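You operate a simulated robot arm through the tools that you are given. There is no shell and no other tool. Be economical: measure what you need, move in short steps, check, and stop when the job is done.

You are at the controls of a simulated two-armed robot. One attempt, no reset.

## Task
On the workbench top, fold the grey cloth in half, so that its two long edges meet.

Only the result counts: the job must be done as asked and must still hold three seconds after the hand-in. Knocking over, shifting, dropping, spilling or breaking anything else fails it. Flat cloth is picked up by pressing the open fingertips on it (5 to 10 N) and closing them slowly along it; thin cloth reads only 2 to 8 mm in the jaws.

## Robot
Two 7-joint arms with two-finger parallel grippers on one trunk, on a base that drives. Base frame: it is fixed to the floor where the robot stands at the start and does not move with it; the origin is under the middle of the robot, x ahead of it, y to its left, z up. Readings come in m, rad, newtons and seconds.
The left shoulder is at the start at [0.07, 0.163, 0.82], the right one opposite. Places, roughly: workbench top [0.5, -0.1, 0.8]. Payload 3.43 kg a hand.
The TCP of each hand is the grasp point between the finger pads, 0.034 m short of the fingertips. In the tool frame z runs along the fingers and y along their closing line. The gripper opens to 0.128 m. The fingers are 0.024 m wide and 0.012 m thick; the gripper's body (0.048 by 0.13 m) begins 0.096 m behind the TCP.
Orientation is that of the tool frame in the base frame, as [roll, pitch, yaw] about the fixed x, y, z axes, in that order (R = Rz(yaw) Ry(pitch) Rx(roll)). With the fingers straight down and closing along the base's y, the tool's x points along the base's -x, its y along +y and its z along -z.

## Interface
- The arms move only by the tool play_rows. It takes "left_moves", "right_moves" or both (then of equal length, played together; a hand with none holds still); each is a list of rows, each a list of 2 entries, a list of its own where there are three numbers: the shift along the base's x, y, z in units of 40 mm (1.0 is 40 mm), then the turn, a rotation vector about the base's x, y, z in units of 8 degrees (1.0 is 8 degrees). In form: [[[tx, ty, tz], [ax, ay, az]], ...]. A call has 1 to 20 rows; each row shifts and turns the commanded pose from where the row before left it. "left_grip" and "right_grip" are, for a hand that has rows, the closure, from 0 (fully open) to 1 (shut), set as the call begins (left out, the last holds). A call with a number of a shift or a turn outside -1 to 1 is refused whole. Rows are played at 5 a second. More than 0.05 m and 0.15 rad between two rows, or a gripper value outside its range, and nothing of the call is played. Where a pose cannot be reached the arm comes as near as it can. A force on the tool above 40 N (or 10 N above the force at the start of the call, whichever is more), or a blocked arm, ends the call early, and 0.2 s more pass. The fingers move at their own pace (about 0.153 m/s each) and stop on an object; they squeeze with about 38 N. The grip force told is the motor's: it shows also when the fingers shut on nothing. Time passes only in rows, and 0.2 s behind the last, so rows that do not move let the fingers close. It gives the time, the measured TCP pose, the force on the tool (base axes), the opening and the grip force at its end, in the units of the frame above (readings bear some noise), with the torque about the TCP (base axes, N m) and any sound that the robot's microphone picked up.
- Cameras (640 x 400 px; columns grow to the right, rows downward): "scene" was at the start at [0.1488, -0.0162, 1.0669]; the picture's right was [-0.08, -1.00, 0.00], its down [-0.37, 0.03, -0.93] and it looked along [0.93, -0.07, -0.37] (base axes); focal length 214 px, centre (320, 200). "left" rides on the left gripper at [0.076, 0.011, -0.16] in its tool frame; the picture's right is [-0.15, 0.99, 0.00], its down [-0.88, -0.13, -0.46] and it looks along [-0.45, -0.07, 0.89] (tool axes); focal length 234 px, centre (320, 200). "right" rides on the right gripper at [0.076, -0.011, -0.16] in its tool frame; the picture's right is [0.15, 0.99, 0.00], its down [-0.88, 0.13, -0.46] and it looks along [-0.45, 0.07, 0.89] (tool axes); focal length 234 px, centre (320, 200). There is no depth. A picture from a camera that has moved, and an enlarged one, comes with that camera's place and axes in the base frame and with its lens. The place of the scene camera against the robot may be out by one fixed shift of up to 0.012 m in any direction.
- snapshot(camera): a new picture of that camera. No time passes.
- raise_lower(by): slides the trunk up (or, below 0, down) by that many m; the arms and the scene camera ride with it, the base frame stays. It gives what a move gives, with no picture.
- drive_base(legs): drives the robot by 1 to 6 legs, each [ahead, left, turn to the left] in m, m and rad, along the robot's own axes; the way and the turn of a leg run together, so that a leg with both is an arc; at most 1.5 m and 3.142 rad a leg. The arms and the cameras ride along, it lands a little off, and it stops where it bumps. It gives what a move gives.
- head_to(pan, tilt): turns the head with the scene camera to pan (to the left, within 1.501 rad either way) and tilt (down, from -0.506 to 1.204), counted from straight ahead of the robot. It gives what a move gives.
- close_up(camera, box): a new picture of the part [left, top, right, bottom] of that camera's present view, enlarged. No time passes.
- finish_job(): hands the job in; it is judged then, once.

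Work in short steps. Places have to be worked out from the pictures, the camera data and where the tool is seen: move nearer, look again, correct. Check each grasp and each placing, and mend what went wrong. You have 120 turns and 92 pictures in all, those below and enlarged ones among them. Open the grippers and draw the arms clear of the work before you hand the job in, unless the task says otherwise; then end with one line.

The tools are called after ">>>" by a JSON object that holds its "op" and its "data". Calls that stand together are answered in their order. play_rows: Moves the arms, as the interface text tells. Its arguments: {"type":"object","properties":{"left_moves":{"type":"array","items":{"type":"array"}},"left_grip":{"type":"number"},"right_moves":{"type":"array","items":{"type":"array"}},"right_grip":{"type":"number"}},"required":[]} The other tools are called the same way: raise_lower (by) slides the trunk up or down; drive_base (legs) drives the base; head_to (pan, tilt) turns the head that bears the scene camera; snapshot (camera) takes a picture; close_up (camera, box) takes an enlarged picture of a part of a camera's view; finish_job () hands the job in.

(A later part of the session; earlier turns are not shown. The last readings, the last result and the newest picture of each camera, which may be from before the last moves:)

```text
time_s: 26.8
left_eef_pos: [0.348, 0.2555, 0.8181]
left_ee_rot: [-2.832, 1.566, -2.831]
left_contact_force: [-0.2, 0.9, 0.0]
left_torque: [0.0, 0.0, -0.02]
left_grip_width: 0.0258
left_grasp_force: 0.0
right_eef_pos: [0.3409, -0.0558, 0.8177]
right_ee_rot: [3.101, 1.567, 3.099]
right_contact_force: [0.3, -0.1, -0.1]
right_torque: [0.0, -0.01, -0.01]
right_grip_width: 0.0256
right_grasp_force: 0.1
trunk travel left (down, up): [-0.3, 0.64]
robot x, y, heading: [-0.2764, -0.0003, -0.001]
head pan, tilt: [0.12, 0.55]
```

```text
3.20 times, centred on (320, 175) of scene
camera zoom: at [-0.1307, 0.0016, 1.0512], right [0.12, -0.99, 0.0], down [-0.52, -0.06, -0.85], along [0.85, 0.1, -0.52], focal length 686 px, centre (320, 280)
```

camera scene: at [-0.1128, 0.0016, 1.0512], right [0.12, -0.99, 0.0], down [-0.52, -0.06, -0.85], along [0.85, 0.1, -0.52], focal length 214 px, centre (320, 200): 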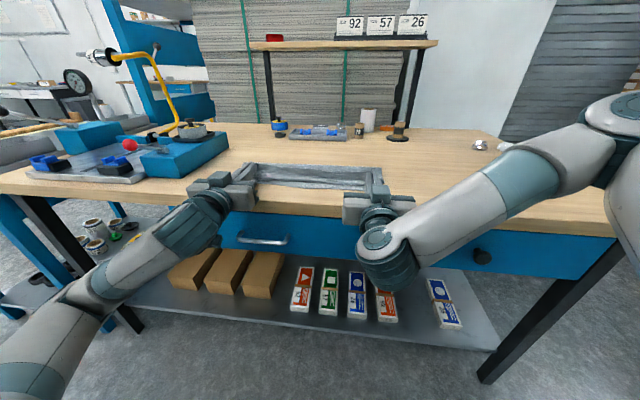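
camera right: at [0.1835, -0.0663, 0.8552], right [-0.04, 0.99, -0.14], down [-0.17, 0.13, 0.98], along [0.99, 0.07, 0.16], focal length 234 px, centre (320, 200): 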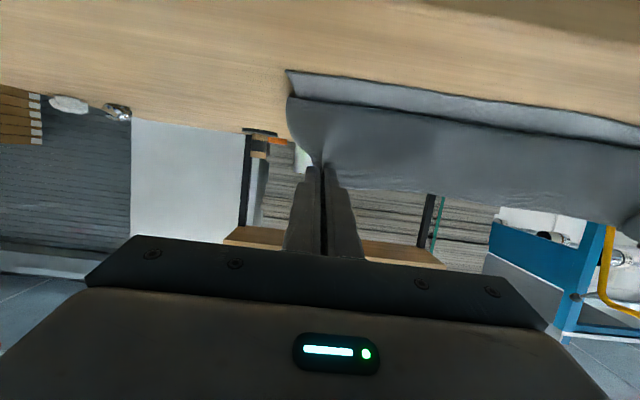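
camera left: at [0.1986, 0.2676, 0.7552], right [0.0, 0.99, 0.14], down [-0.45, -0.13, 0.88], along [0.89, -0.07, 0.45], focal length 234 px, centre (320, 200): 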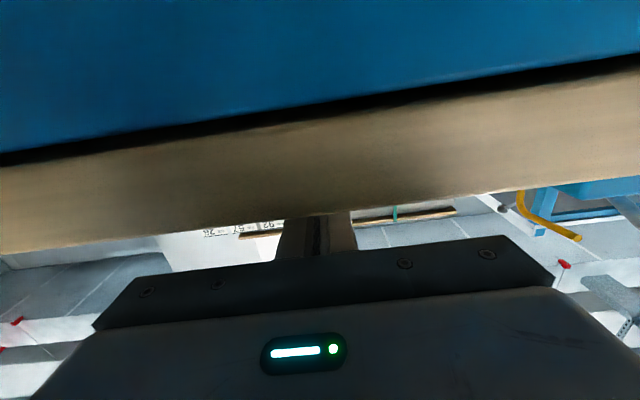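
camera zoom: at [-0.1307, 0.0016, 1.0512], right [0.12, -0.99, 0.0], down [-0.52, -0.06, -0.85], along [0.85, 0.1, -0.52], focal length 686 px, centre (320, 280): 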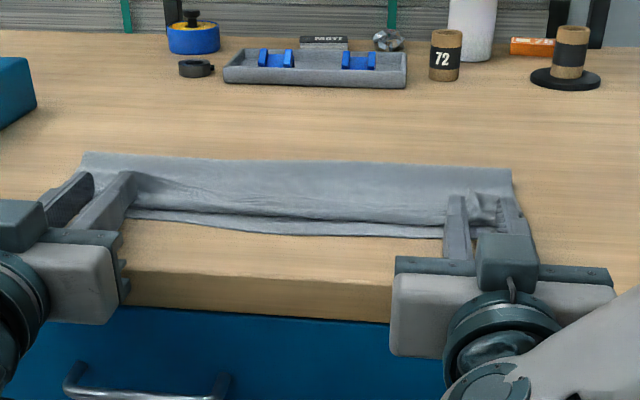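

The cloth dropped free of both jaws. I'll back the base straight out so the fingers slide clear without lifting the edge.

>>> {"op": "drive_base", "data": {"legs": [[-0.14, 0, 0]]}}

>>> {"op": "close_up", "data": {"camera": "scene", "box": [220, 100, 420, 225]}}

```text
time_s: 28.1
left_eef_pos: [0.2079, 0.2555, 0.8193]
left_ee_rot: [-2.745, 1.568, -2.745]
left_contact_force: [0.0, -0.8, 0.3]
left_torque: [0.0, 0.03, -0.01]
left_grip_width: 0.0257
left_grasp_force: 0.0
right_eef_pos: [0.201, -0.0546, 0.8182]
right_ee_rot: [3.072, 1.567, 3.07]
right_contact_force: [0.8, -0.7, 0.0]
right_torque: [0.02, 0.0, 0.01]
right_grip_width: 0.0256
right_grasp_force: 0.1
trunk travel left (down, up): [-0.3, 0.64]
robot x, y, heading: [-0.4133, -0.0017, 0.002]
head pan, tilt: [0.12, 0.55]
```

```text
3.20 times, centred on (320, 162) of scene
camera zoom: at [-0.2708, 0.0015, 1.0514], right [0.12, -0.99, 0.0], down [-0.52, -0.06, -0.85], along [0.85, 0.1, -0.52], focal length 686 px, centre (320, 320)
```

zoom: 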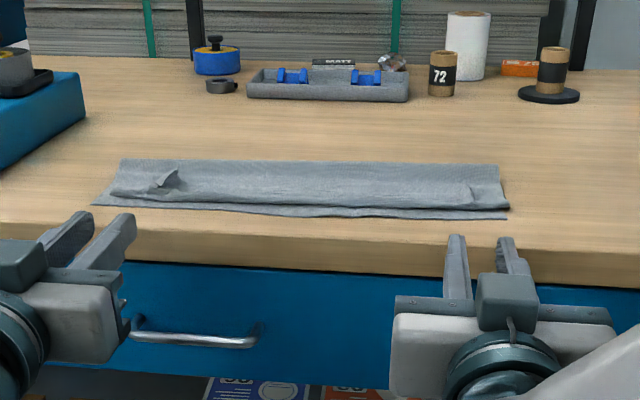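

The fold lies roughly right, with a crumple at the upper-left corner. A tighter zoom will show how the edges line up.

>>> {"op": "close_up", "data": {"camera": "scene", "box": [245, 140, 325, 175]}}

>>> {"op": "close_up", "data": {"camera": "scene", "box": [310, 140, 390, 175]}}

```text
8.00 times, centred on (285, 158) of scene
camera zoom: at [-0.2708, 0.0015, 1.0514], right [0.12, -0.99, 0.0], down [-0.52, -0.06, -0.85], along [0.85, 0.1, -0.52], focal length 1716 px, centre (600, 540)
```

zoom: 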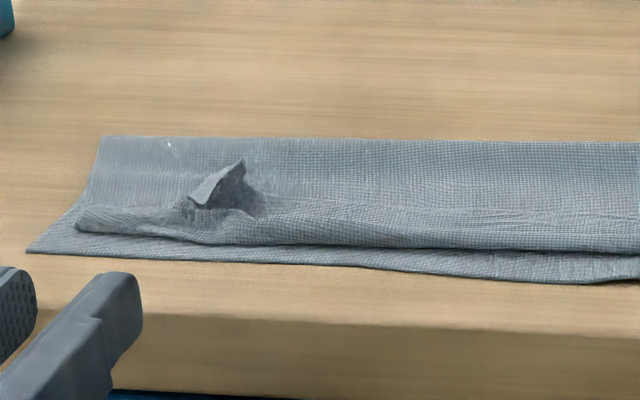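

```text
8.00 times, centred on (350, 158) of scene
camera zoom: at [-0.2708, 0.0015, 1.0514], right [0.12, -0.99, 0.0], down [-0.52, -0.06, -0.85], along [0.85, 0.1, -0.52], focal length 1716 px, centre (80, 540)
```

zoom: 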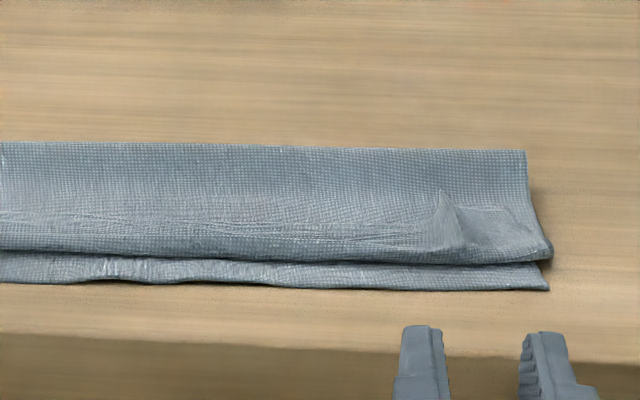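

I can't tell here whether the upper edge lies forward or is curled back on top. I'll raise both hands and turn them to point down so the wrist cameras look onto the cloth from above.

>>> {"op": "play_rows", "data": {"left_moves": [[[0, 0, 1], [0, 0, 0]], [[0, 0, 1], [0, 0, 0]], [[0, 0, 1], [0, 1, 0]], [[0, 0, 0], [0, 1, 0]], [[0, 0, 0], [0, 1, 0]], [[0, 0, 0], [0, 1, 0]], [[0, 0, 0], [0, 1, 0]], [[0.5, 0, 0], [0, 1, 0]], [[0.5, 0, 0], [0, 1, 0]], [[0.5, 0, 0], [0, 1, 0]], [[0.5, 0, 0], [0, 1, 0]], [[0.5, 0, 0], [0, 1, 0]], [[0, 0, 0], [0, 1, 0]], [[0, 0, 0], [0, 0, 0]]], "right_moves": [[[0, 0, 1], [0, 0, 0]], [[0, 0, 1], [0, 0, 0]], [[0, 0, 1], [0, 1, 0]], [[0, 0, 0], [0, 1, 0]], [[0, 0, 0], [0, 1, 0]], [[0, 0, 0], [0, 1, 0]], [[0, 0, 0], [0, 1, 0]], [[0.5, 0, 0], [0, 1, 0]], [[0.5, 0, 0], [0, 1, 0]], [[0.5, 0, 0], [0, 1, 0]], [[0.5, 0, 0], [0, 1, 0]], [[0.5, 0, 0], [0, 1, 0]], [[0, 0, 0], [0, 1, 0]], [[0, 0, 0], [0, 0, 0]]]}}

>>> {"op": "snapshot", "data": {"camera": "left"}}

>>> {"op": "snapshot", "data": {"camera": "right"}}

```text
time_s: 31.1
left_eef_pos: [0.3074, 0.2549, 0.9383]
left_ee_rot: [3.141, 0.031, -3.139]
left_contact_force: [0.2, -0.3, 0.2]
left_torque: [0.0, 0.03, -0.01]
left_grip_width: 0.0253
left_grasp_force: 0.0
right_eef_pos: [0.3006, -0.0554, 0.9364]
right_ee_rot: [3.141, 0.029, -3.139]
right_contact_force: [-0.8, 1.0, 0.0]
right_torque: [0.04, 0.03, 0.01]
right_grip_width: 0.0257
right_grasp_force: 0.1
trunk travel left (down, up): [-0.3, 0.64]
robot x, y, heading: [-0.4141, 0.0016, 0.006]
head pan, tilt: [0.12, 0.55]
```

```text
60 pictures are left
camera left: at [0.227, 0.2679, 1.096], right [0.15, 0.99, 0.0], down [0.87, -0.13, 0.48], along [0.48, -0.07, -0.88], focal length 234 px, centre (320, 200)
```

left: 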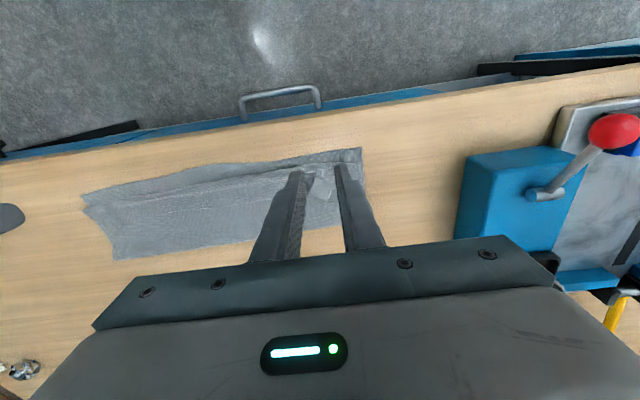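

```text
59 pictures are left
camera right: at [0.2186, -0.0658, 1.0931], right [-0.15, 0.99, 0.0], down [0.87, 0.13, 0.48], along [0.48, 0.07, -0.88], focal length 234 px, centre (320, 200)
```

right: 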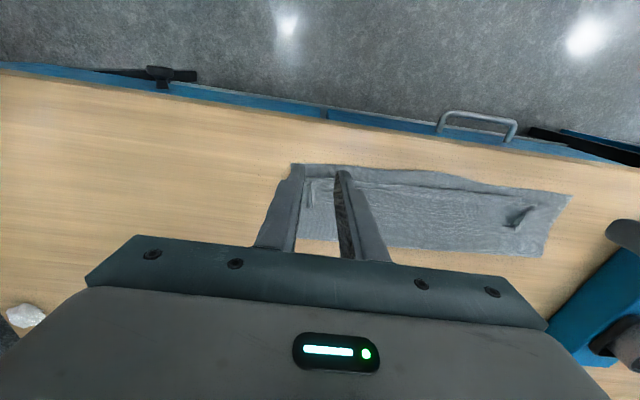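

The fingers hide part of the cloth, so I'll shift both hands 8 cm further out and take enlarged views.

>>> {"op": "play_rows", "data": {"left_moves": [[[0.8, 0, 0], [0, 0, 0]], [[0.8, 0, 0], [0, 0, 0]], [[0.8, 0, 0], [0, 0, 0]], [[0, 0, 0], [0, 0, 0]]], "right_moves": [[[0.8, 0, 0], [0, 0, 0]], [[0.8, 0, 0], [0, 0, 0]], [[0.8, 0, 0], [0, 0, 0]], [[0, 0, 0], [0, 0, 0]]]}}

>>> {"op": "close_up", "data": {"camera": "left", "box": [160, 50, 400, 200]}}

>>> {"op": "close_up", "data": {"camera": "right", "box": [240, 50, 480, 200]}}

```text
time_s: 32.1
left_eef_pos: [0.3435, 0.2552, 0.9352]
left_ee_rot: [3.142, 0.029, -3.141]
left_contact_force: [0.4, 0.2, -0.1]
left_torque: [-0.02, 0.0, 0.01]
left_grip_width: 0.0258
left_grasp_force: 0.1
left hand out of reach, approached as far as the arm can: row 2, 3
right_eef_pos: [0.3319, -0.0667, 0.9171]
right_ee_rot: [-3.141, 0.033, 3.141]
right_contact_force: [-0.2, -0.5, -1.0]
right_torque: [0.0, -0.01, 0.01]
right_grip_width: 0.0258
right_grasp_force: 0.2
right hand out of reach, approached as far as the arm can: row 1, 2, 3
trunk travel left (down, up): [-0.3, 0.64]
robot x, y, heading: [-0.415, -0.002, -0.001]
head pan, tilt: [0.12, 0.55]
```

```text
2.67 times, centred on (280, 125) of left
camera zoom: at [0.2626, 0.2684, 1.0933], right [0.15, 0.99, 0.0], down [0.87, -0.13, 0.48], along [0.48, -0.07, -0.88], focal length 624 px, centre (427, 400)
```

zoom: 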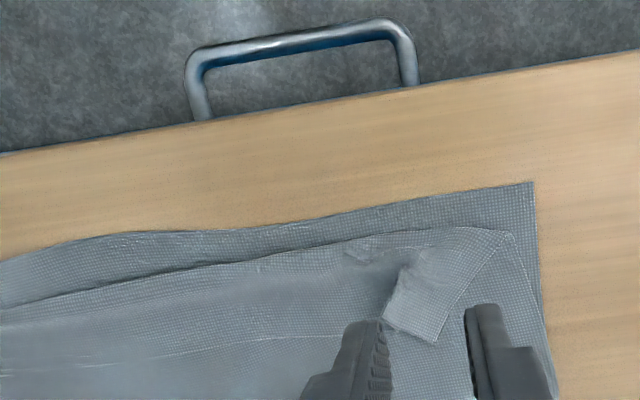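

```text
2.67 times, centred on (360, 125) of right
camera zoom: at [0.2492, -0.0781, 1.0731], right [-0.15, 0.99, -0.01], down [0.87, 0.13, 0.48], along [0.48, 0.07, -0.88], focal length 624 px, centre (213, 400)
```

zoom: 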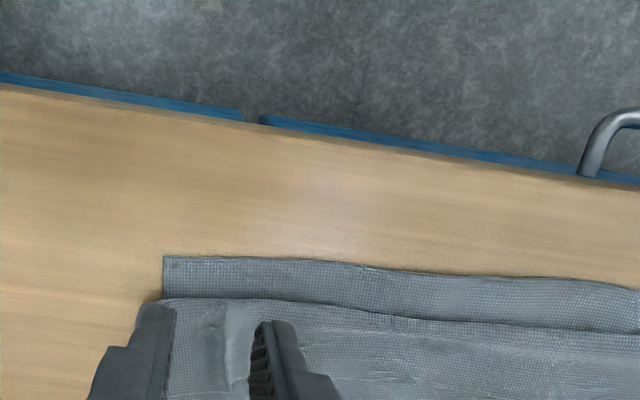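

The left corner has flipped back on top, and a faint line suggests the upper edge may be turned back along its length. I'll drive forward 15 cm so the wrist cameras get a clear view of the whole strip.

>>> {"op": "drive_base", "data": {"legs": [[0.15, 0, 0]]}}

>>> {"op": "snapshot", "data": {"camera": "left"}}

>>> {"op": "snapshot", "data": {"camera": "right"}}

```text
time_s: 33.5
left_eef_pos: [0.4936, 0.2559, 0.9338]
left_ee_rot: [3.141, 0.028, -3.139]
left_contact_force: [1.0, 0.9, -0.5]
left_torque: [-0.01, 0.02, -0.01]
left_grip_width: 0.0253
left_grasp_force: 0.1
right_eef_pos: [0.4809, -0.0669, 0.9165]
right_ee_rot: [-3.141, 0.03, 3.141]
right_contact_force: [0.6, 0.0, 0.2]
right_torque: [0.0, 0.02, 0.02]
right_grip_width: 0.0257
right_grasp_force: 0.1
trunk travel left (down, up): [-0.3, 0.64]
robot x, y, heading: [-0.2676, 0.001, 0.002]
head pan, tilt: [0.12, 0.55]
```

```text
56 pictures are left
camera left: at [0.4136, 0.2686, 1.0924], right [0.15, 0.99, 0.0], down [0.87, -0.13, 0.48], along [0.48, -0.07, -0.88], focal length 234 px, centre (320, 200)
```

left: 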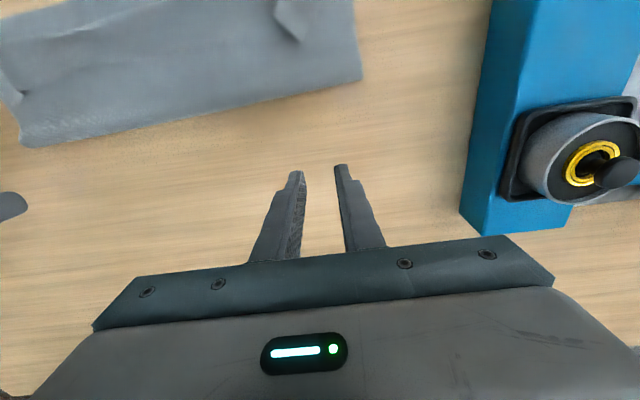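

```text
55 pictures are left
camera right: at [0.4001, -0.0779, 1.0724], right [-0.15, 0.99, -0.01], down [0.87, 0.13, 0.48], along [0.48, 0.07, -0.88], focal length 234 px, centre (320, 200)
```

right: 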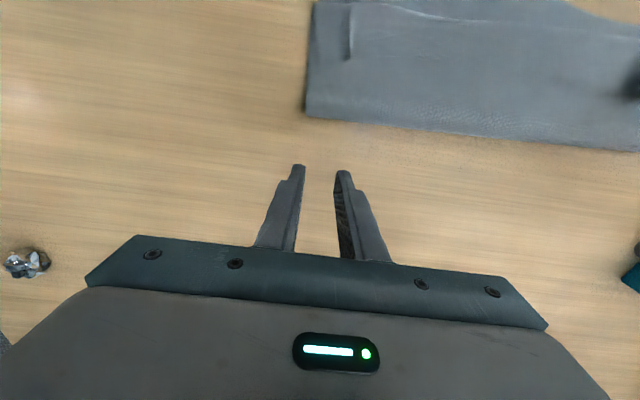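

That's a bit too far forward, so I'll draw the hands back about 7 cm and raise them a little.

>>> {"op": "play_rows", "data": {"left_moves": [[[-0.9, 0, 0.5], [0, 0, 0]], [[-0.9, 0, 0.5], [0, 0, 0]], [[0, 0, 0], [0, 0, 0]]], "right_moves": [[[-0.8, 0, 0.7], [0, 0, 0]], [[-0.8, 0, 0.7], [0, 0, 0]], [[0, 0, 0], [0, 0, 0]]]}}

>>> {"op": "close_up", "data": {"camera": "left", "box": [100, 20, 388, 200]}}

>>> {"op": "close_up", "data": {"camera": "right", "box": [252, 20, 540, 200]}}

```text
time_s: 34.3
left_eef_pos: [0.4233, 0.2602, 0.9738]
left_ee_rot: [-3.139, 0.029, -3.14]
left_contact_force: [0.2, 0.3, 0.1]
left_torque: [-0.06, 0.04, 0.01]
left_grip_width: 0.0257
left_grasp_force: 0.0
right_eef_pos: [0.4328, -0.0558, 0.9733]
right_ee_rot: [-3.139, 0.027, 3.14]
right_contact_force: [-0.3, 0.4, -0.6]
right_torque: [-0.1, 0.0, -0.04]
right_grip_width: 0.0257
right_grasp_force: 0.1
right hand out of reach, approached as far as the arm can: row 1
trunk travel left (down, up): [-0.3, 0.64]
robot x, y, heading: [-0.2662, -0.002, 0.004]
head pan, tilt: [0.12, 0.55]
```

```text
2.22 times, centred on (244, 110) of left
camera zoom: at [0.3419, 0.2717, 1.1321], right [0.14, 0.99, 0.0], down [0.87, -0.13, 0.48], along [0.48, -0.07, -0.88], focal length 520 px, centre (489, 400)
```

zoom: 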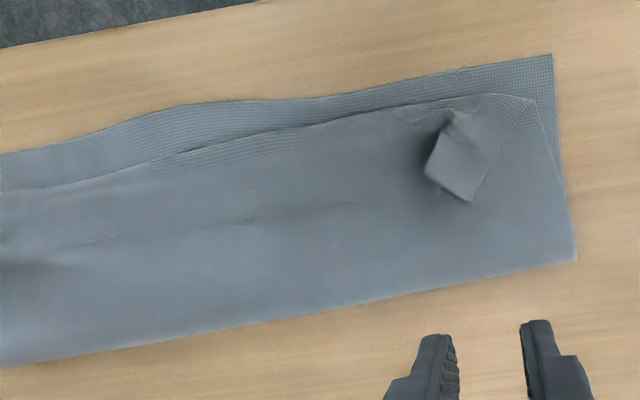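

```text
2.22 times, centred on (396, 110) of right
camera zoom: at [0.3505, -0.0667, 1.13], right [-0.15, 0.99, -0.01], down [0.87, 0.13, 0.48], along [0.48, 0.06, -0.88], focal length 520 px, centre (151, 400)
```

zoom: 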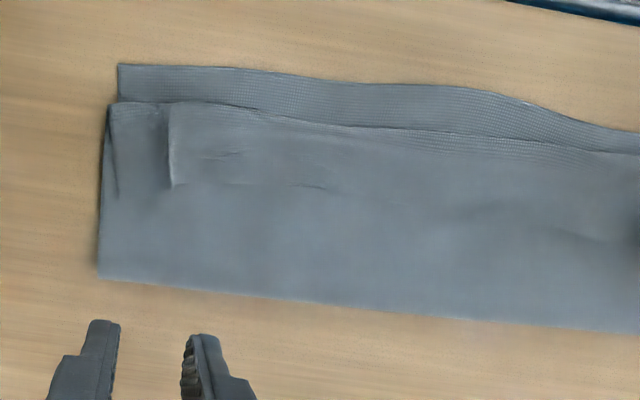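

The left corner is clearly flipped back, and I suspect a strip of the edge is folded back along the length too. I'll zoom in further before mending it.

>>> {"op": "close_up", "data": {"camera": "left", "box": [240, 40, 368, 120]}}

>>> {"op": "close_up", "data": {"camera": "left", "box": [120, 60, 248, 140]}}

>>> {"op": "close_up", "data": {"camera": "right", "box": [286, 40, 414, 120]}}

```text
5.00 times, centred on (304, 80) of left
camera zoom: at [0.3419, 0.2717, 1.1321], right [0.14, 0.99, 0.0], down [0.87, -0.13, 0.48], along [0.48, -0.07, -0.88], focal length 1171 px, centre (400, 800)
```

zoom: 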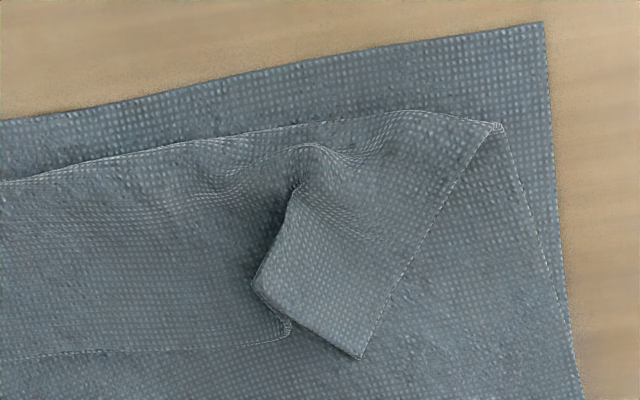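

```text
5.00 times, centred on (184, 100) of left
camera zoom: at [0.3419, 0.2717, 1.1321], right [0.14, 0.99, 0.0], down [0.87, -0.13, 0.48], along [0.48, -0.07, -0.88], focal length 1171 px, centre (1000, 700)
```

zoom: 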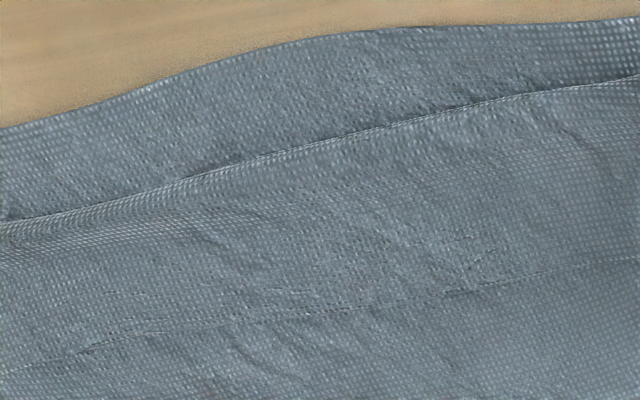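

```text
5.00 times, centred on (350, 80) of right
camera zoom: at [0.3505, -0.0667, 1.13], right [-0.15, 0.99, -0.01], down [0.87, 0.13, 0.48], along [0.48, 0.06, -0.88], focal length 1171 px, centre (170, 800)
```

zoom: 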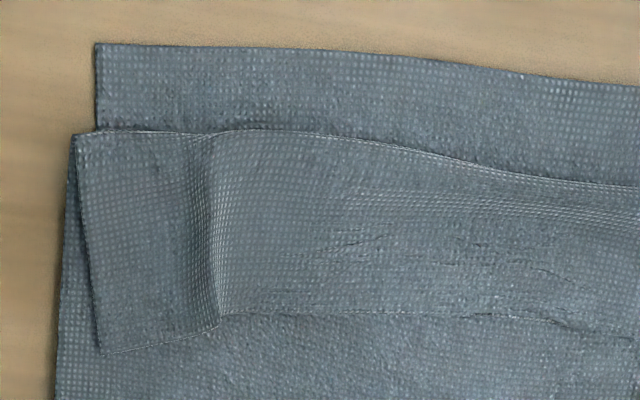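

The zoom confirms it: a 4–5 cm strip of the upper edge is folded back on top along its whole length. The fold line was also dragged about 2 cm nearer, so I'll re-grip the free edge at both corners and lay it again. First I'll place the open fingers over the right ridge at (0.382, -0.057) and the left corner at (0.372, 0.240).

>>> {"op": "play_rows", "data": {"left_moves": [[[-0.32, -0.125, -0.78], [0, 0, 0]], [[-0.32, -0.125, -0.78], [0, 0, 0]], [[-0.32, -0.125, -0.78], [0, 0, 0]], [[-0.32, -0.125, -0.7], [0, 0, 0]], [[0, 0, 0], [0, 0, 0]]], "right_moves": [[[-0.32, 0, -0.78], [0, 0, 0]], [[-0.32, 0, -0.78], [0, 0, 0]], [[-0.32, 0, -0.78], [0, 0, 0]], [[-0.32, 0, -0.7], [0, 0, 0]], [[0, 0, 0], [0, 0, 0]]], "left_grip": 0.6, "right_grip": 0.6}}

>>> {"op": "close_up", "data": {"camera": "left", "box": [200, 90, 440, 240]}}

>>> {"op": "close_up", "data": {"camera": "right", "box": [200, 90, 440, 240]}}

```text
time_s: 35.5
left_eef_pos: [0.3703, 0.2376, 0.8536]
left_ee_rot: [3.141, 0.03, -3.141]
left_contact_force: [-0.3, 0.4, 0.2]
left_torque: [-0.02, 0.02, 0.02]
left_grip_width: 0.0515
left_grasp_force: 0.0
right_eef_pos: [0.3794, -0.0596, 0.8545]
right_ee_rot: [3.141, 0.031, -3.142]
right_contact_force: [0.4, -0.4, 1.2]
right_torque: [0.0, -0.03, 0.0]
right_grip_width: 0.0511
right_grasp_force: 0.1
trunk travel left (down, up): [-0.3, 0.64]
robot x, y, heading: [-0.266, -0.0011, 0.001]
head pan, tilt: [0.12, 0.55]
```

```text
2.67 times, centred on (320, 165) of left
camera zoom: at [0.2885, 0.249, 1.0111], right [0.14, 0.99, 0.0], down [0.87, -0.13, 0.48], along [0.48, -0.07, -0.88], focal length 624 px, centre (320, 293)
```

zoom: 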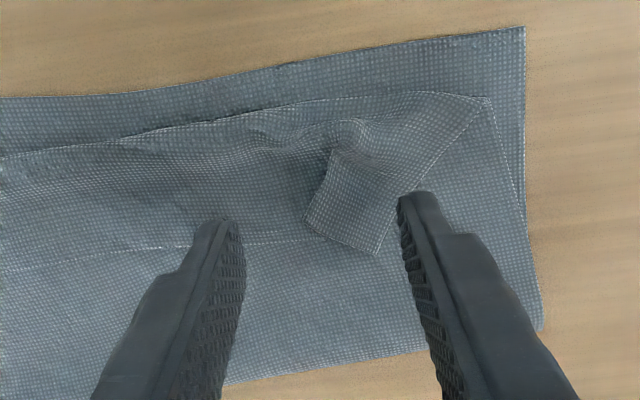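

```text
2.67 times, centred on (320, 165) of right
camera zoom: at [0.2974, -0.07, 1.0101], right [-0.15, 0.99, 0.0], down [0.87, 0.13, 0.48], along [0.48, 0.07, -0.88], focal length 624 px, centre (320, 293)
```

zoom: 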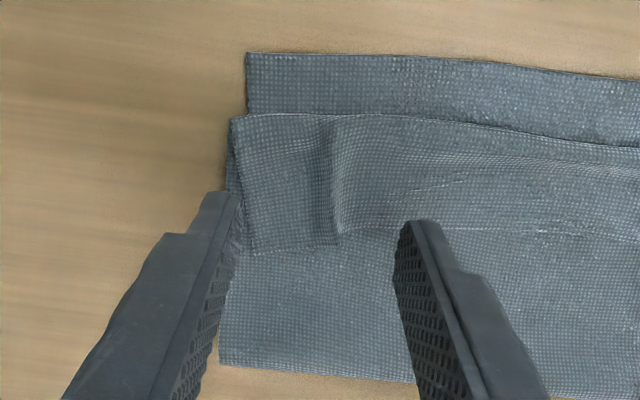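

Both targets sit between the open fingers. I'll centre the hands slightly and lower to light contact.

>>> {"op": "play_rows", "data": {"left_moves": [[[0.12, 0.17, -0.15], [0, 0, 0]], [[0, 0, -0.15], [0, 0, 0]], [[0, 0, -0.08], [0, 0, 0]], [[0, 0, 0], [0, 0, 0]]], "right_moves": [[[0, 0.17, -0.15], [0, 0, 0]], [[0, 0, -0.15], [0, 0, 0]], [[0, 0, -0.1], [0, 0, 0]], [[0, 0, 0], [0, 0, 0]]]}}

```text
time_s: 36.5
left_eef_pos: [0.3763, 0.2436, 0.8388]
left_ee_rot: [3.141, 0.03, -3.138]
left_contact_force: [0.0, 0.1, -0.4]
left_torque: [0.0, -0.03, 0.02]
left_grip_width: 0.0512
left_grasp_force: 0.1
right_eef_pos: [0.3796, -0.0538, 0.838]
right_ee_rot: [-3.141, 0.03, 3.14]
right_contact_force: [-0.5, 0.2, 0.5]
right_torque: [0.0, 0.06, -0.03]
right_grip_width: 0.0513
right_grasp_force: 0.0
trunk travel left (down, up): [-0.3, 0.64]
robot x, y, heading: [-0.264, -0.0011, -0.001]
head pan, tilt: [0.12, 0.55]
```

No contact yet, so I'll lower another 2 mm.

>>> {"op": "play_rows", "data": {"left_moves": [[[0, 0, -0.05], [0, 0, 0]], [[0, 0, 0], [0, 0, 0]]], "right_moves": [[[0, 0, -0.05], [0, 0, 0]], [[0, 0, 0], [0, 0, 0]]]}}

```text
time_s: 37.1
left_eef_pos: [0.3754, 0.2433, 0.8369]
left_ee_rot: [3.141, 0.032, -3.14]
left_contact_force: [1.2, -0.3, 2.0]
left_torque: [-0.06, -0.02, 0.02]
left_grip_width: 0.0513
left_grasp_force: 0.0
right_eef_pos: [0.38, -0.0534, 0.8366]
right_ee_rot: [-3.141, 0.034, 3.141]
right_contact_force: [1.6, -0.5, 7.4]
right_torque: [-0.17, 0.0, 0.04]
right_grip_width: 0.0511
right_grasp_force: 0.1
trunk travel left (down, up): [-0.3, 0.64]
robot x, y, heading: [-0.2655, 0.0023, 0.001]
head pan, tilt: [0.12, 0.55]
```

Both hands are in contact. I'll ease the right up slightly and close in steps.

>>> {"op": "play_rows", "data": {"left_moves": [[[0, 0, -0.01], [0, 0, 0]]], "right_moves": [[[0, 0, 0.02], [0, 0, 0]]], "left_grip": 0.7, "right_grip": 0.7}}

>>> {"op": "play_rows", "data": {"left_moves": [[[0, 0, 0], [0, 0, 0]]], "right_moves": [[[0, 0, 0], [0, 0, 0]]], "left_grip": 0.8, "right_grip": 0.8}}

>>> {"op": "play_rows", "data": {"left_moves": [[[0, 0, 0], [0, 0, 0]]], "right_moves": [[[0, 0, 0], [0, 0, 0]]], "left_grip": 0.9, "right_grip": 0.9}}

>>> {"op": "play_rows", "data": {"left_moves": [[[0, 0, 0], [0, 0, 0]], [[0, 0, 0], [0, 0, 0]]], "right_moves": [[[0, 0, 0], [0, 0, 0]], [[0, 0, 0], [0, 0, 0]]], "left_grip": 1.0, "right_grip": 1.0}}

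>>> {"op": "close_up", "data": {"camera": "left", "box": [200, 90, 440, 240]}}

>>> {"op": "close_up", "data": {"camera": "right", "box": [200, 90, 440, 240]}}

```text
time_s: 37.5
left_eef_pos: [0.3756, 0.2426, 0.8359]
left_ee_rot: [-3.142, 0.032, -3.14]
left_contact_force: [0.9, -0.1, 3.2]
left_torque: [-0.07, -0.01, -0.02]
left_grip_width: 0.0386
left_grasp_force: 0.4
right_eef_pos: [0.3789, -0.0532, 0.837]
right_ee_rot: [-3.138, 0.03, 3.141]
right_contact_force: [-0.5, 1.0, 5.2]
right_torque: [-0.08, 0.03, -0.06]
right_grip_width: 0.0377
right_grasp_force: 0.0
trunk travel left (down, up): [-0.3, 0.64]
robot x, y, heading: [-0.2637, 0.0017, 0.0]
head pan, tilt: [0.12, 0.55]
```

```text
time_s: 37.9
left_eef_pos: [0.3749, 0.2427, 0.8365]
left_ee_rot: [-3.141, 0.03, -3.139]
left_contact_force: [-0.2, -1.1, 4.7]
left_torque: [-0.04, 0.03, 0.0]
left_grip_width: 0.0253
left_grasp_force: 0.0
right_eef_pos: [0.379, -0.0532, 0.8368]
right_ee_rot: [3.141, 0.031, -3.141]
right_contact_force: [0.0, 0.3, 6.4]
right_torque: [-0.04, 0.06, 0.05]
right_grip_width: 0.0251
right_grasp_force: 0.1
trunk travel left (down, up): [-0.3, 0.64]
robot x, y, heading: [-0.2661, 0.0022, 0.001]
head pan, tilt: [0.12, 0.55]
```

```text
time_s: 38.3
left_eef_pos: [0.3743, 0.2443, 0.8374]
left_ee_rot: [3.141, 0.031, -3.14]
left_contact_force: [-0.6, 0.2, 4.5]
left_torque: [-0.01, 0.02, 0.02]
left_grip_width: 0.0123
left_grasp_force: 0.1
right_eef_pos: [0.3793, -0.0529, 0.8375]
right_ee_rot: [-3.14, 0.032, 3.141]
right_contact_force: [-0.1, 0.7, 4.8]
right_torque: [0.01, 0.04, 0.0]
right_grip_width: 0.0126
right_grasp_force: 0.0
trunk travel left (down, up): [-0.3, 0.64]
robot x, y, heading: [-0.2646, -0.0006, 0.006]
head pan, tilt: [0.12, 0.55]
```

```text
time_s: 38.9
left_eef_pos: [0.3753, 0.243, 0.838]
left_ee_rot: [-3.141, 0.032, -3.141]
left_contact_force: [-1.0, -3.2, 4.2]
left_torque: [-0.09, 0.05, 0.01]
left_grip_width: 0.0025
left_grasp_force: 37.3
right_eef_pos: [0.3798, -0.0526, 0.8373]
right_ee_rot: [3.141, 0.03, -3.139]
right_contact_force: [0.1, 1.2, 5.0]
right_torque: [0.05, 0.04, 0.0]
right_grip_width: 0.0029
right_grasp_force: 37.3
trunk travel left (down, up): [-0.3, 0.64]
robot x, y, heading: [-0.2635, -0.0007, 0.005]
head pan, tilt: [0.12, 0.55]
```

```text
2.67 times, centred on (320, 165) of left
camera zoom: at [0.2933, 0.2552, 0.9948], right [0.15, 0.99, 0.0], down [0.87, -0.13, 0.48], along [0.48, -0.07, -0.88], focal length 624 px, centre (320, 293)
```

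zoom: 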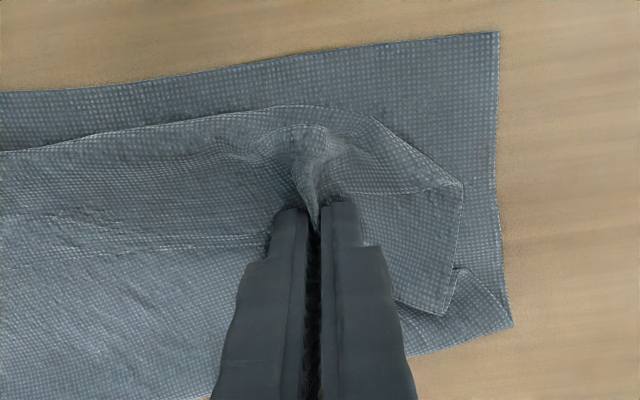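

```text
2.67 times, centred on (320, 165) of right
camera zoom: at [0.2969, -0.0638, 0.9934], right [-0.15, 0.99, 0.0], down [0.87, 0.13, 0.48], along [0.48, 0.07, -0.88], focal length 624 px, centre (320, 293)
```

zoom: 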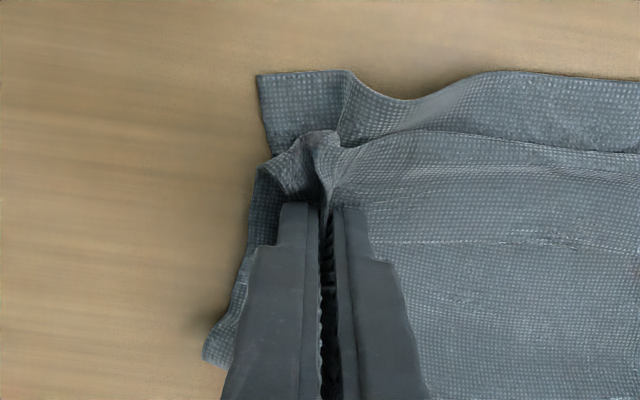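

The left corner came straight under its grip. The right closing also rumpled the layers beneath, so I'll lift both a little to see what came along.

>>> {"op": "play_rows", "data": {"left_moves": [[[0, 0, 0.3], [0, 0, 0]], [[0, 0, 0.4], [0, 0, 0]], [[0.1, 0, 0.4], [0, 0, 0]], [[0, 0, 0], [0, 0, 0]]], "right_moves": [[[0, 0, 0.3], [0, 0, 0]], [[0, 0, 0.4], [0, 0, 0]], [[0.1, 0, 0.4], [0, 0, 0]], [[0, 0, 0], [0, 0, 0]]]}}

>>> {"op": "snapshot", "data": {"camera": "left"}}

>>> {"op": "snapshot", "data": {"camera": "right"}}

>>> {"op": "close_up", "data": {"camera": "scene", "box": [220, 100, 420, 225]}}

```text
time_s: 39.9
left_eef_pos: [0.3811, 0.2429, 0.8805]
left_ee_rot: [-3.14, 0.029, 3.141]
left_contact_force: [-0.3, -2.4, -0.2]
left_torque: [-0.06, 0.0, 0.02]
left_grip_width: 0.0025
left_grasp_force: 37.0
right_eef_pos: [0.3842, -0.0528, 0.8813]
right_ee_rot: [-3.14, 0.032, -3.141]
right_contact_force: [0.5, 2.0, 0.2]
right_torque: [0.09, 0.01, -0.03]
right_grip_width: 0.003
right_grasp_force: 37.3
trunk travel left (down, up): [-0.3, 0.64]
robot x, y, heading: [-0.2638, -0.0001, 0.0]
head pan, tilt: [0.12, 0.55]
```

```text
45 pictures are left
camera left: at [0.2987, 0.2556, 1.038], right [0.15, 0.99, 0.0], down [0.87, -0.13, 0.48], along [0.48, -0.07, -0.88], focal length 234 px, centre (320, 200)
```

left: 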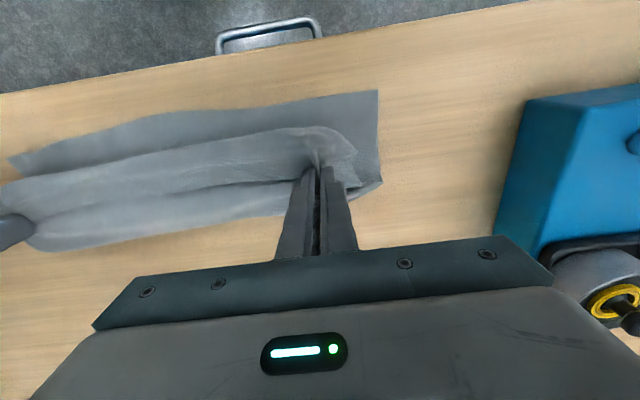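

```text
44 pictures are left
camera right: at [0.3022, -0.0632, 1.0373], right [-0.15, 0.99, -0.01], down [0.87, 0.13, 0.48], along [0.48, 0.07, -0.88], focal length 234 px, centre (320, 200)
```

right: 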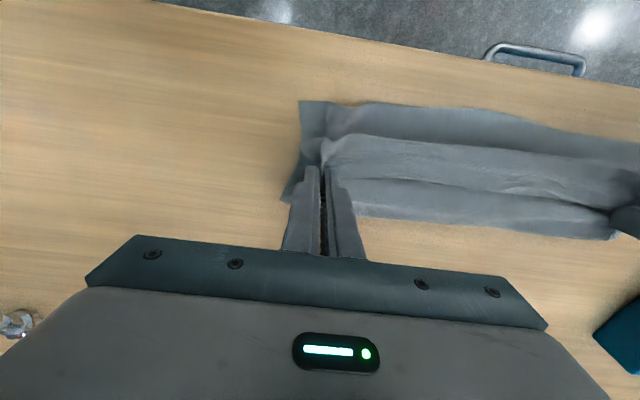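

```text
3.20 times, centred on (320, 162) of scene
camera zoom: at [-0.1199, 0.0017, 1.0511], right [0.12, -0.99, 0.0], down [-0.52, -0.06, -0.85], along [0.85, 0.1, -0.52], focal length 686 px, centre (320, 320)
```

zoom: 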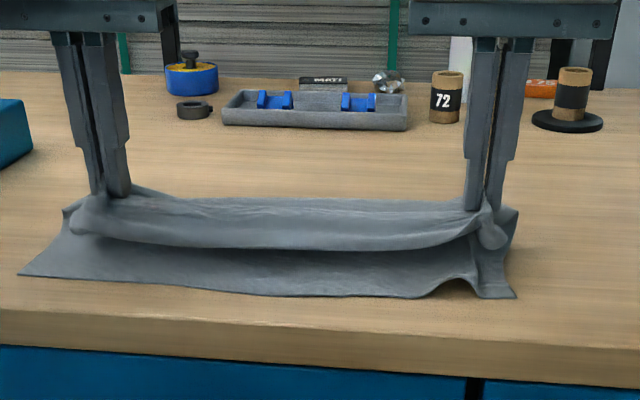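

The strip came up on both sides. I'll raise further toward the top of the arc to see whether the right jaw also holds a second layer.

>>> {"op": "play_rows", "data": {"left_moves": [[[0.2, 0, 0.4], [0, 0, 0]], [[0.3, 0, 0.4], [0, 0, 0]], [[0.3, 0, 0.4], [0, 0, 0]], [[0.3, 0, 0.4], [0, 0, 0]], [[0, 0, 0], [0, 0, 0]]], "right_moves": [[[0.2, 0, 0.4], [0, 0, 0]], [[0.3, 0, 0.4], [0, 0, 0]], [[0.3, 0, 0.4], [0, 0, 0]], [[0.3, 0, 0.4], [0, 0, 0]], [[0, 0, 0], [0, 0, 0]]]}}

>>> {"op": "snapshot", "data": {"camera": "right"}}

>>> {"op": "close_up", "data": {"camera": "scene", "box": [220, 100, 420, 225]}}

```text
time_s: 41.1
left_eef_pos: [0.4229, 0.2425, 0.9441]
left_ee_rot: [3.141, 0.03, -3.14]
left_contact_force: [0.1, -2.4, 0.7]
left_torque: [-0.04, 0.01, 0.03]
left_grip_width: 0.0026
left_grasp_force: 36.9
right_eef_pos: [0.4273, -0.052, 0.9457]
right_ee_rot: [3.14, 0.029, 3.141]
right_contact_force: [0.2, 2.9, -0.5]
right_torque: [0.05, -0.02, -0.01]
right_grip_width: 0.003
right_grasp_force: 37.8
trunk travel left (down, up): [-0.3, 0.64]
robot x, y, heading: [-0.2676, -0.002, 0.004]
head pan, tilt: [0.12, 0.55]
```

```text
42 pictures are left
camera right: at [0.3454, -0.0634, 1.1014], right [-0.15, 0.99, -0.01], down [0.87, 0.13, 0.48], along [0.48, 0.07, -0.88], focal length 234 px, centre (320, 200)
```

right: 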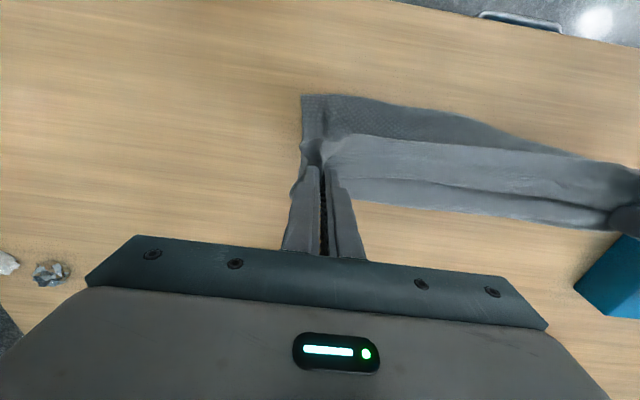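

```text
3.20 times, centred on (320, 162) of scene
camera zoom: at [-0.1199, 0.0017, 1.0511], right [0.12, -0.99, 0.0], down [-0.52, -0.06, -0.85], along [0.85, 0.1, -0.52], focal length 686 px, centre (320, 320)
```

zoom: 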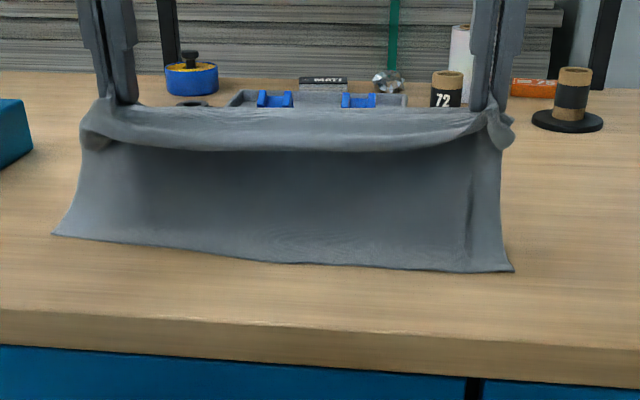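

The roll in front could be slack or a doubly pinched layer. I'll raise another 4 cm to pull it straight and find out.

>>> {"op": "play_rows", "data": {"left_moves": [[[0.3, 0, 0.4], [0, 0, 0]], [[0.3, 0, 0.4], [0, 0, 0]], [[0.3, 0, 0.3], [0, 0, 0]], [[0, 0, 0], [0, 0, 0]]], "right_moves": [[[0.3, 0, 0.4], [0, 0, 0]], [[0.3, 0, 0.4], [0, 0, 0]], [[0.3, 0, 0.3], [0, 0, 0]], [[0, 0, 0], [0, 0, 0]]]}}

>>> {"op": "snapshot", "data": {"camera": "right"}}

>>> {"op": "close_up", "data": {"camera": "scene", "box": [220, 80, 420, 205]}}

```text
time_s: 42.1
left_eef_pos: [0.4583, 0.2435, 0.9872]
left_ee_rot: [3.141, 0.03, -3.14]
left_contact_force: [-0.8, -0.9, 0.5]
left_torque: [0.02, 0.0, -0.01]
left_grip_width: 0.0026
left_grasp_force: 37.4
right_eef_pos: [0.441, -0.0486, 0.9806]
right_ee_rot: [3.141, 0.034, 3.142]
right_contact_force: [0.0, 0.8, -0.2]
right_torque: [0.02, -0.03, 0.01]
right_grip_width: 0.0029
right_grasp_force: 37.9
right hand out of reach, approached as far as the arm can: row 2, 3
trunk travel left (down, up): [-0.3, 0.64]
robot x, y, heading: [-0.2658, 0.001, 0.001]
head pan, tilt: [0.12, 0.55]
```

```text
40 pictures are left
camera right: at [0.3584, -0.0603, 1.1374], right [-0.15, 0.99, 0.0], down [0.87, 0.13, 0.48], along [0.48, 0.07, -0.87], focal length 234 px, centre (320, 200)
```

right: 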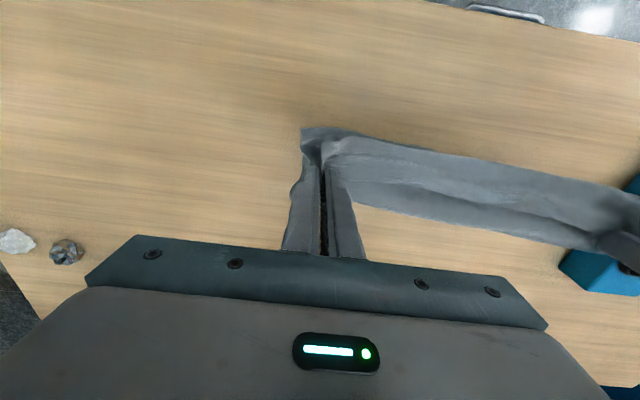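

```text
3.20 times, centred on (320, 142) of scene
camera zoom: at [-0.1199, 0.002, 1.0512], right [0.12, -0.99, 0.0], down [-0.52, -0.06, -0.85], along [0.85, 0.1, -0.52], focal length 686 px, centre (320, 384)
```

zoom: 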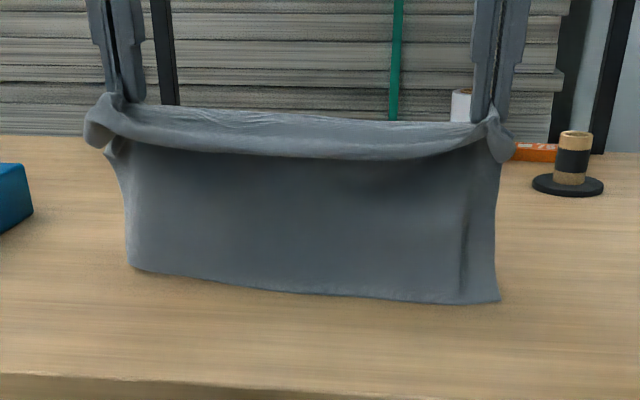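

The whole sheet is lifting, so both jaws hold the edge plus the layer beneath it. I'll lay the cloth back out flat away from me and redo it with care. First I'll lower a little and drive forward so the hands move out over the bench.

>>> {"op": "play_rows", "data": {"left_moves": [[[0, 0, -0.4], [0, 0, 0]], [[0, 0, -0.35], [0, 0, 0]], [[0, 0, 0], [0, 0, 0]]], "right_moves": [[[0.2, 0, -0.4], [0, 0, 0]], [[0.2, 0, -0.2], [0, 0, 0]], [[0, 0, 0], [0, 0, 0]]]}}

>>> {"op": "drive_base", "data": {"legs": [[0.1, 0, 0]]}}

>>> {"op": "snapshot", "data": {"camera": "scene"}}

```text
time_s: 42.9
left_eef_pos: [0.4595, 0.2416, 0.9587]
left_ee_rot: [3.141, 0.03, -3.139]
left_contact_force: [0.0, -0.7, -0.1]
left_torque: [-0.02, -0.01, 0.07]
left_grip_width: 0.0025
left_grasp_force: 37.3
right_eef_pos: [0.4561, -0.0505, 0.9576]
right_ee_rot: [3.14, 0.033, -3.141]
right_contact_force: [-0.5, 1.2, -0.4]
right_torque: [0.05, 0.01, 0.0]
right_grip_width: 0.0029
right_grasp_force: 37.3
trunk travel left (down, up): [-0.3, 0.64]
robot x, y, heading: [-0.2649, 0.0008, -0.003]
head pan, tilt: [0.12, 0.55]
```

```text
time_s: 44.0
left_eef_pos: [0.562, 0.2437, 0.9568]
left_ee_rot: [3.141, 0.028, -3.139]
left_contact_force: [0.1, 0.0, 0.2]
left_torque: [-0.01, 0.07, 0.05]
left_grip_width: 0.0023
left_grasp_force: 37.4
right_eef_pos: [0.5574, -0.0498, 0.9564]
right_ee_rot: [3.142, 0.032, 3.141]
right_contact_force: [0.7, 1.2, -0.1]
right_torque: [0.02, 0.03, -0.03]
right_grip_width: 0.0027
right_grasp_force: 37.4
trunk travel left (down, up): [-0.3, 0.64]
robot x, y, heading: [-0.1691, -0.001, 0.003]
head pan, tilt: [0.12, 0.55]
```

```text
38 pictures are left
camera scene: at [-0.0186, 0.0019, 1.051], right [0.12, -0.99, 0.0], down [-0.52, -0.06, -0.85], along [0.85, 0.1, -0.52], focal length 214 px, centre (320, 200)
```

scene: 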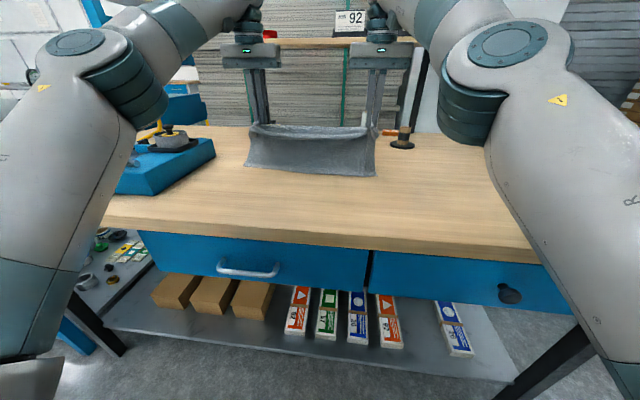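

The lower edge came along to x≈0.55 instead of staying put. I'll lift clear, back off, and set the hanging edge down nearer to me before laying it out forward.

>>> {"op": "play_rows", "data": {"left_moves": [[[0, 0, 0.5], [0, 0, 0]], [[-0.4, 0, 0.3], [0, 0, 0]], [[-0.4, 0, 0], [0, 0, 0]], [[0, 0, 0], [0, 0, 0]]], "right_moves": [[[0, 0, 0.5], [0, 0, 0]], [[-0.3, 0, 0.3], [0, 0, 0]], [[-0.4, 0, 0], [0, 0, 0]], [[0, 0, 0], [0, 0, 0]]]}}

>>> {"op": "drive_base", "data": {"legs": [[-0.12, 0, 0]]}}

>>> {"op": "close_up", "data": {"camera": "scene", "box": [200, 60, 440, 210]}}

>>> {"op": "snapshot", "data": {"camera": "left"}}

```text
time_s: 45.0
left_eef_pos: [0.5284, 0.2425, 0.9895]
left_ee_rot: [-3.141, 0.029, -3.142]
left_contact_force: [0.7, -0.4, 0.5]
left_torque: [-0.01, 0.01, 0.02]
left_grip_width: 0.0025
left_grasp_force: 36.9
right_eef_pos: [0.5227, -0.05, 0.9771]
right_ee_rot: [3.141, 0.033, -3.14]
right_contact_force: [-0.3, 0.6, -0.4]
right_torque: [0.02, 0.0, -0.01]
right_grip_width: 0.003
right_grasp_force: 37.2
right hand out of reach, approached as far as the arm can: row 1
trunk travel left (down, up): [-0.3, 0.64]
robot x, y, heading: [-0.1686, 0.0005, 0.001]
head pan, tilt: [0.12, 0.55]
```

```text
time_s: 46.3
left_eef_pos: [0.4081, 0.2441, 0.9898]
left_ee_rot: [3.14, 0.033, -3.14]
left_contact_force: [-0.8, 0.3, 0.5]
left_torque: [0.01, -0.05, 0.01]
left_grip_width: 0.0024
left_grasp_force: 37.5
right_eef_pos: [0.4024, -0.0491, 0.9785]
right_ee_rot: [-3.141, 0.033, -3.141]
right_contact_force: [-0.2, -0.4, 0.1]
right_torque: [0.05, -0.05, 0.01]
right_grip_width: 0.003
right_grasp_force: 38.0
trunk travel left (down, up): [-0.3, 0.64]
robot x, y, heading: [-0.2835, -0.0006, 0.002]
head pan, tilt: [0.12, 0.55]
```

```text
2.67 times, centred on (320, 135) of scene
camera zoom: at [-0.1401, 0.0017, 1.0514], right [0.12, -0.99, 0.0], down [-0.52, -0.06, -0.85], along [0.85, 0.1, -0.52], focal length 572 px, centre (320, 373)
```

zoom: 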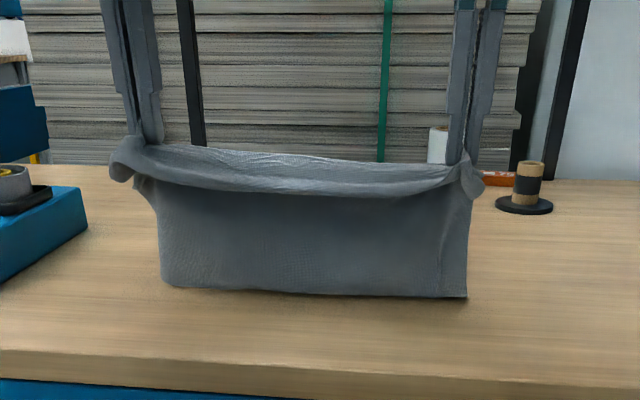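

```text
36 pictures are left
camera left: at [0.326, 0.2556, 1.1481], right [0.14, 0.99, 0.0], down [0.87, -0.13, 0.48], along [0.48, -0.07, -0.88], focal length 234 px, centre (320, 200)
```

left: 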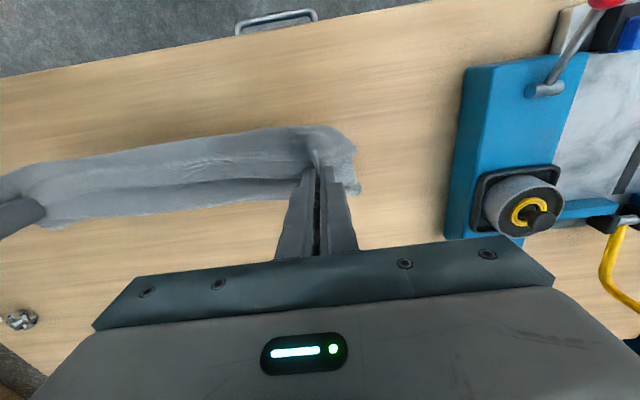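

The cloth hangs with its lower edge about 1 cm above the top. I'll go forward 6 cm for reach, then lower in an arc, moving away so the sheet lays out flat.

>>> {"op": "drive_base", "data": {"legs": [[0.06, 0, 0]]}}

>>> {"op": "play_rows", "data": {"left_moves": [[[0, 0, -0.4], [0, 0, 0]], [[0, 0, -0.4], [0, 0, 0]], [[0, 0, -0.1], [0, 0, 0]], [[0.34, 0, -0.1], [0, 0, 0]], [[0.34, 0, -0.1], [0, 0, 0]], [[0.38, 0, -0.2], [0, 0, 0]], [[0.38, 0, -0.2], [0, 0, 0]], [[0.32, 0, -0.27], [0, 0, 0]], [[0.32, 0, -0.28], [0, 0, 0]], [[0, 0, 0], [0, 0, 0]]], "right_moves": [[[0, 0, -0.3], [0, 0, 0]], [[0, 0, -0.3], [0, 0, 0]], [[0.1, 0, -0.05], [0, 0, 0]], [[0.34, 0, -0.1], [0, 0, 0]], [[0.34, 0, -0.1], [0, 0, 0]], [[0.38, 0, -0.2], [0, 0, 0]], [[0.38, 0, -0.2], [0, 0, 0]], [[0.32, 0, -0.27], [0, 0, 0]], [[0.32, 0, -0.28], [0, 0, 0]], [[0, 0, 0], [0, 0, 0]]]}}

>>> {"op": "close_up", "data": {"camera": "scene", "box": [200, 90, 440, 240]}}

```text
time_s: 47.2
left_eef_pos: [0.4707, 0.2428, 0.9886]
left_ee_rot: [-3.141, 0.029, -3.14]
left_contact_force: [0.5, 0.3, -1.2]
left_torque: [-0.03, 0.07, 0.01]
left_grip_width: 0.0024
left_grasp_force: 37.0
right_eef_pos: [0.4634, -0.0488, 0.9756]
right_ee_rot: [-3.141, 0.031, 3.141]
right_contact_force: [0.4, 0.9, -0.2]
right_torque: [0.05, 0.05, -0.06]
right_grip_width: 0.0029
right_grasp_force: 38.0
trunk travel left (down, up): [-0.3, 0.64]
robot x, y, heading: [-0.2265, -0.0027, 0.004]
head pan, tilt: [0.12, 0.55]
```

```text
time_s: 49.4
left_eef_pos: [0.5484, 0.2432, 0.9073]
left_ee_rot: [-3.141, 0.031, -3.141]
left_contact_force: [0.5, -1.9, -0.6]
left_torque: [-0.1, 0.04, 0.02]
left_grip_width: 0.0023
left_grasp_force: 36.9
right_eef_pos: [0.5173, -0.0523, 0.9184]
right_ee_rot: [3.141, 0.032, 3.141]
right_contact_force: [0.5, 2.1, 0.3]
right_torque: [0.07, -0.03, -0.01]
right_grip_width: 0.0028
right_grasp_force: 36.9
right hand out of reach, approached as far as the arm can: row 7, 8, 9
trunk travel left (down, up): [-0.3, 0.64]
robot x, y, heading: [-0.2279, -0.0022, -0.001]
head pan, tilt: [0.12, 0.55]
```

```text
2.67 times, centred on (320, 165) of scene
camera zoom: at [-0.0795, 0.0018, 1.0512], right [0.12, -0.99, 0.0], down [-0.52, -0.06, -0.85], along [0.85, 0.1, -0.52], focal length 572 px, centre (320, 293)
```

zoom: 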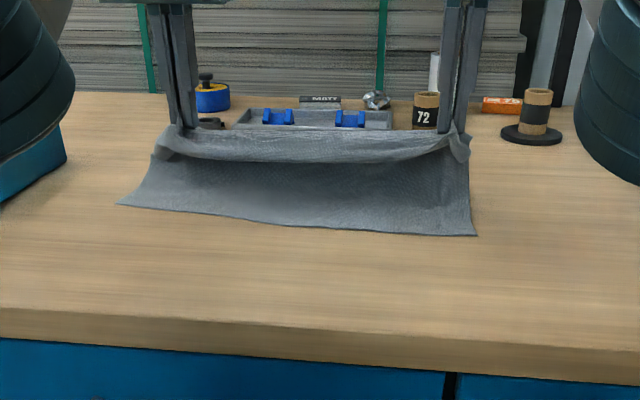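

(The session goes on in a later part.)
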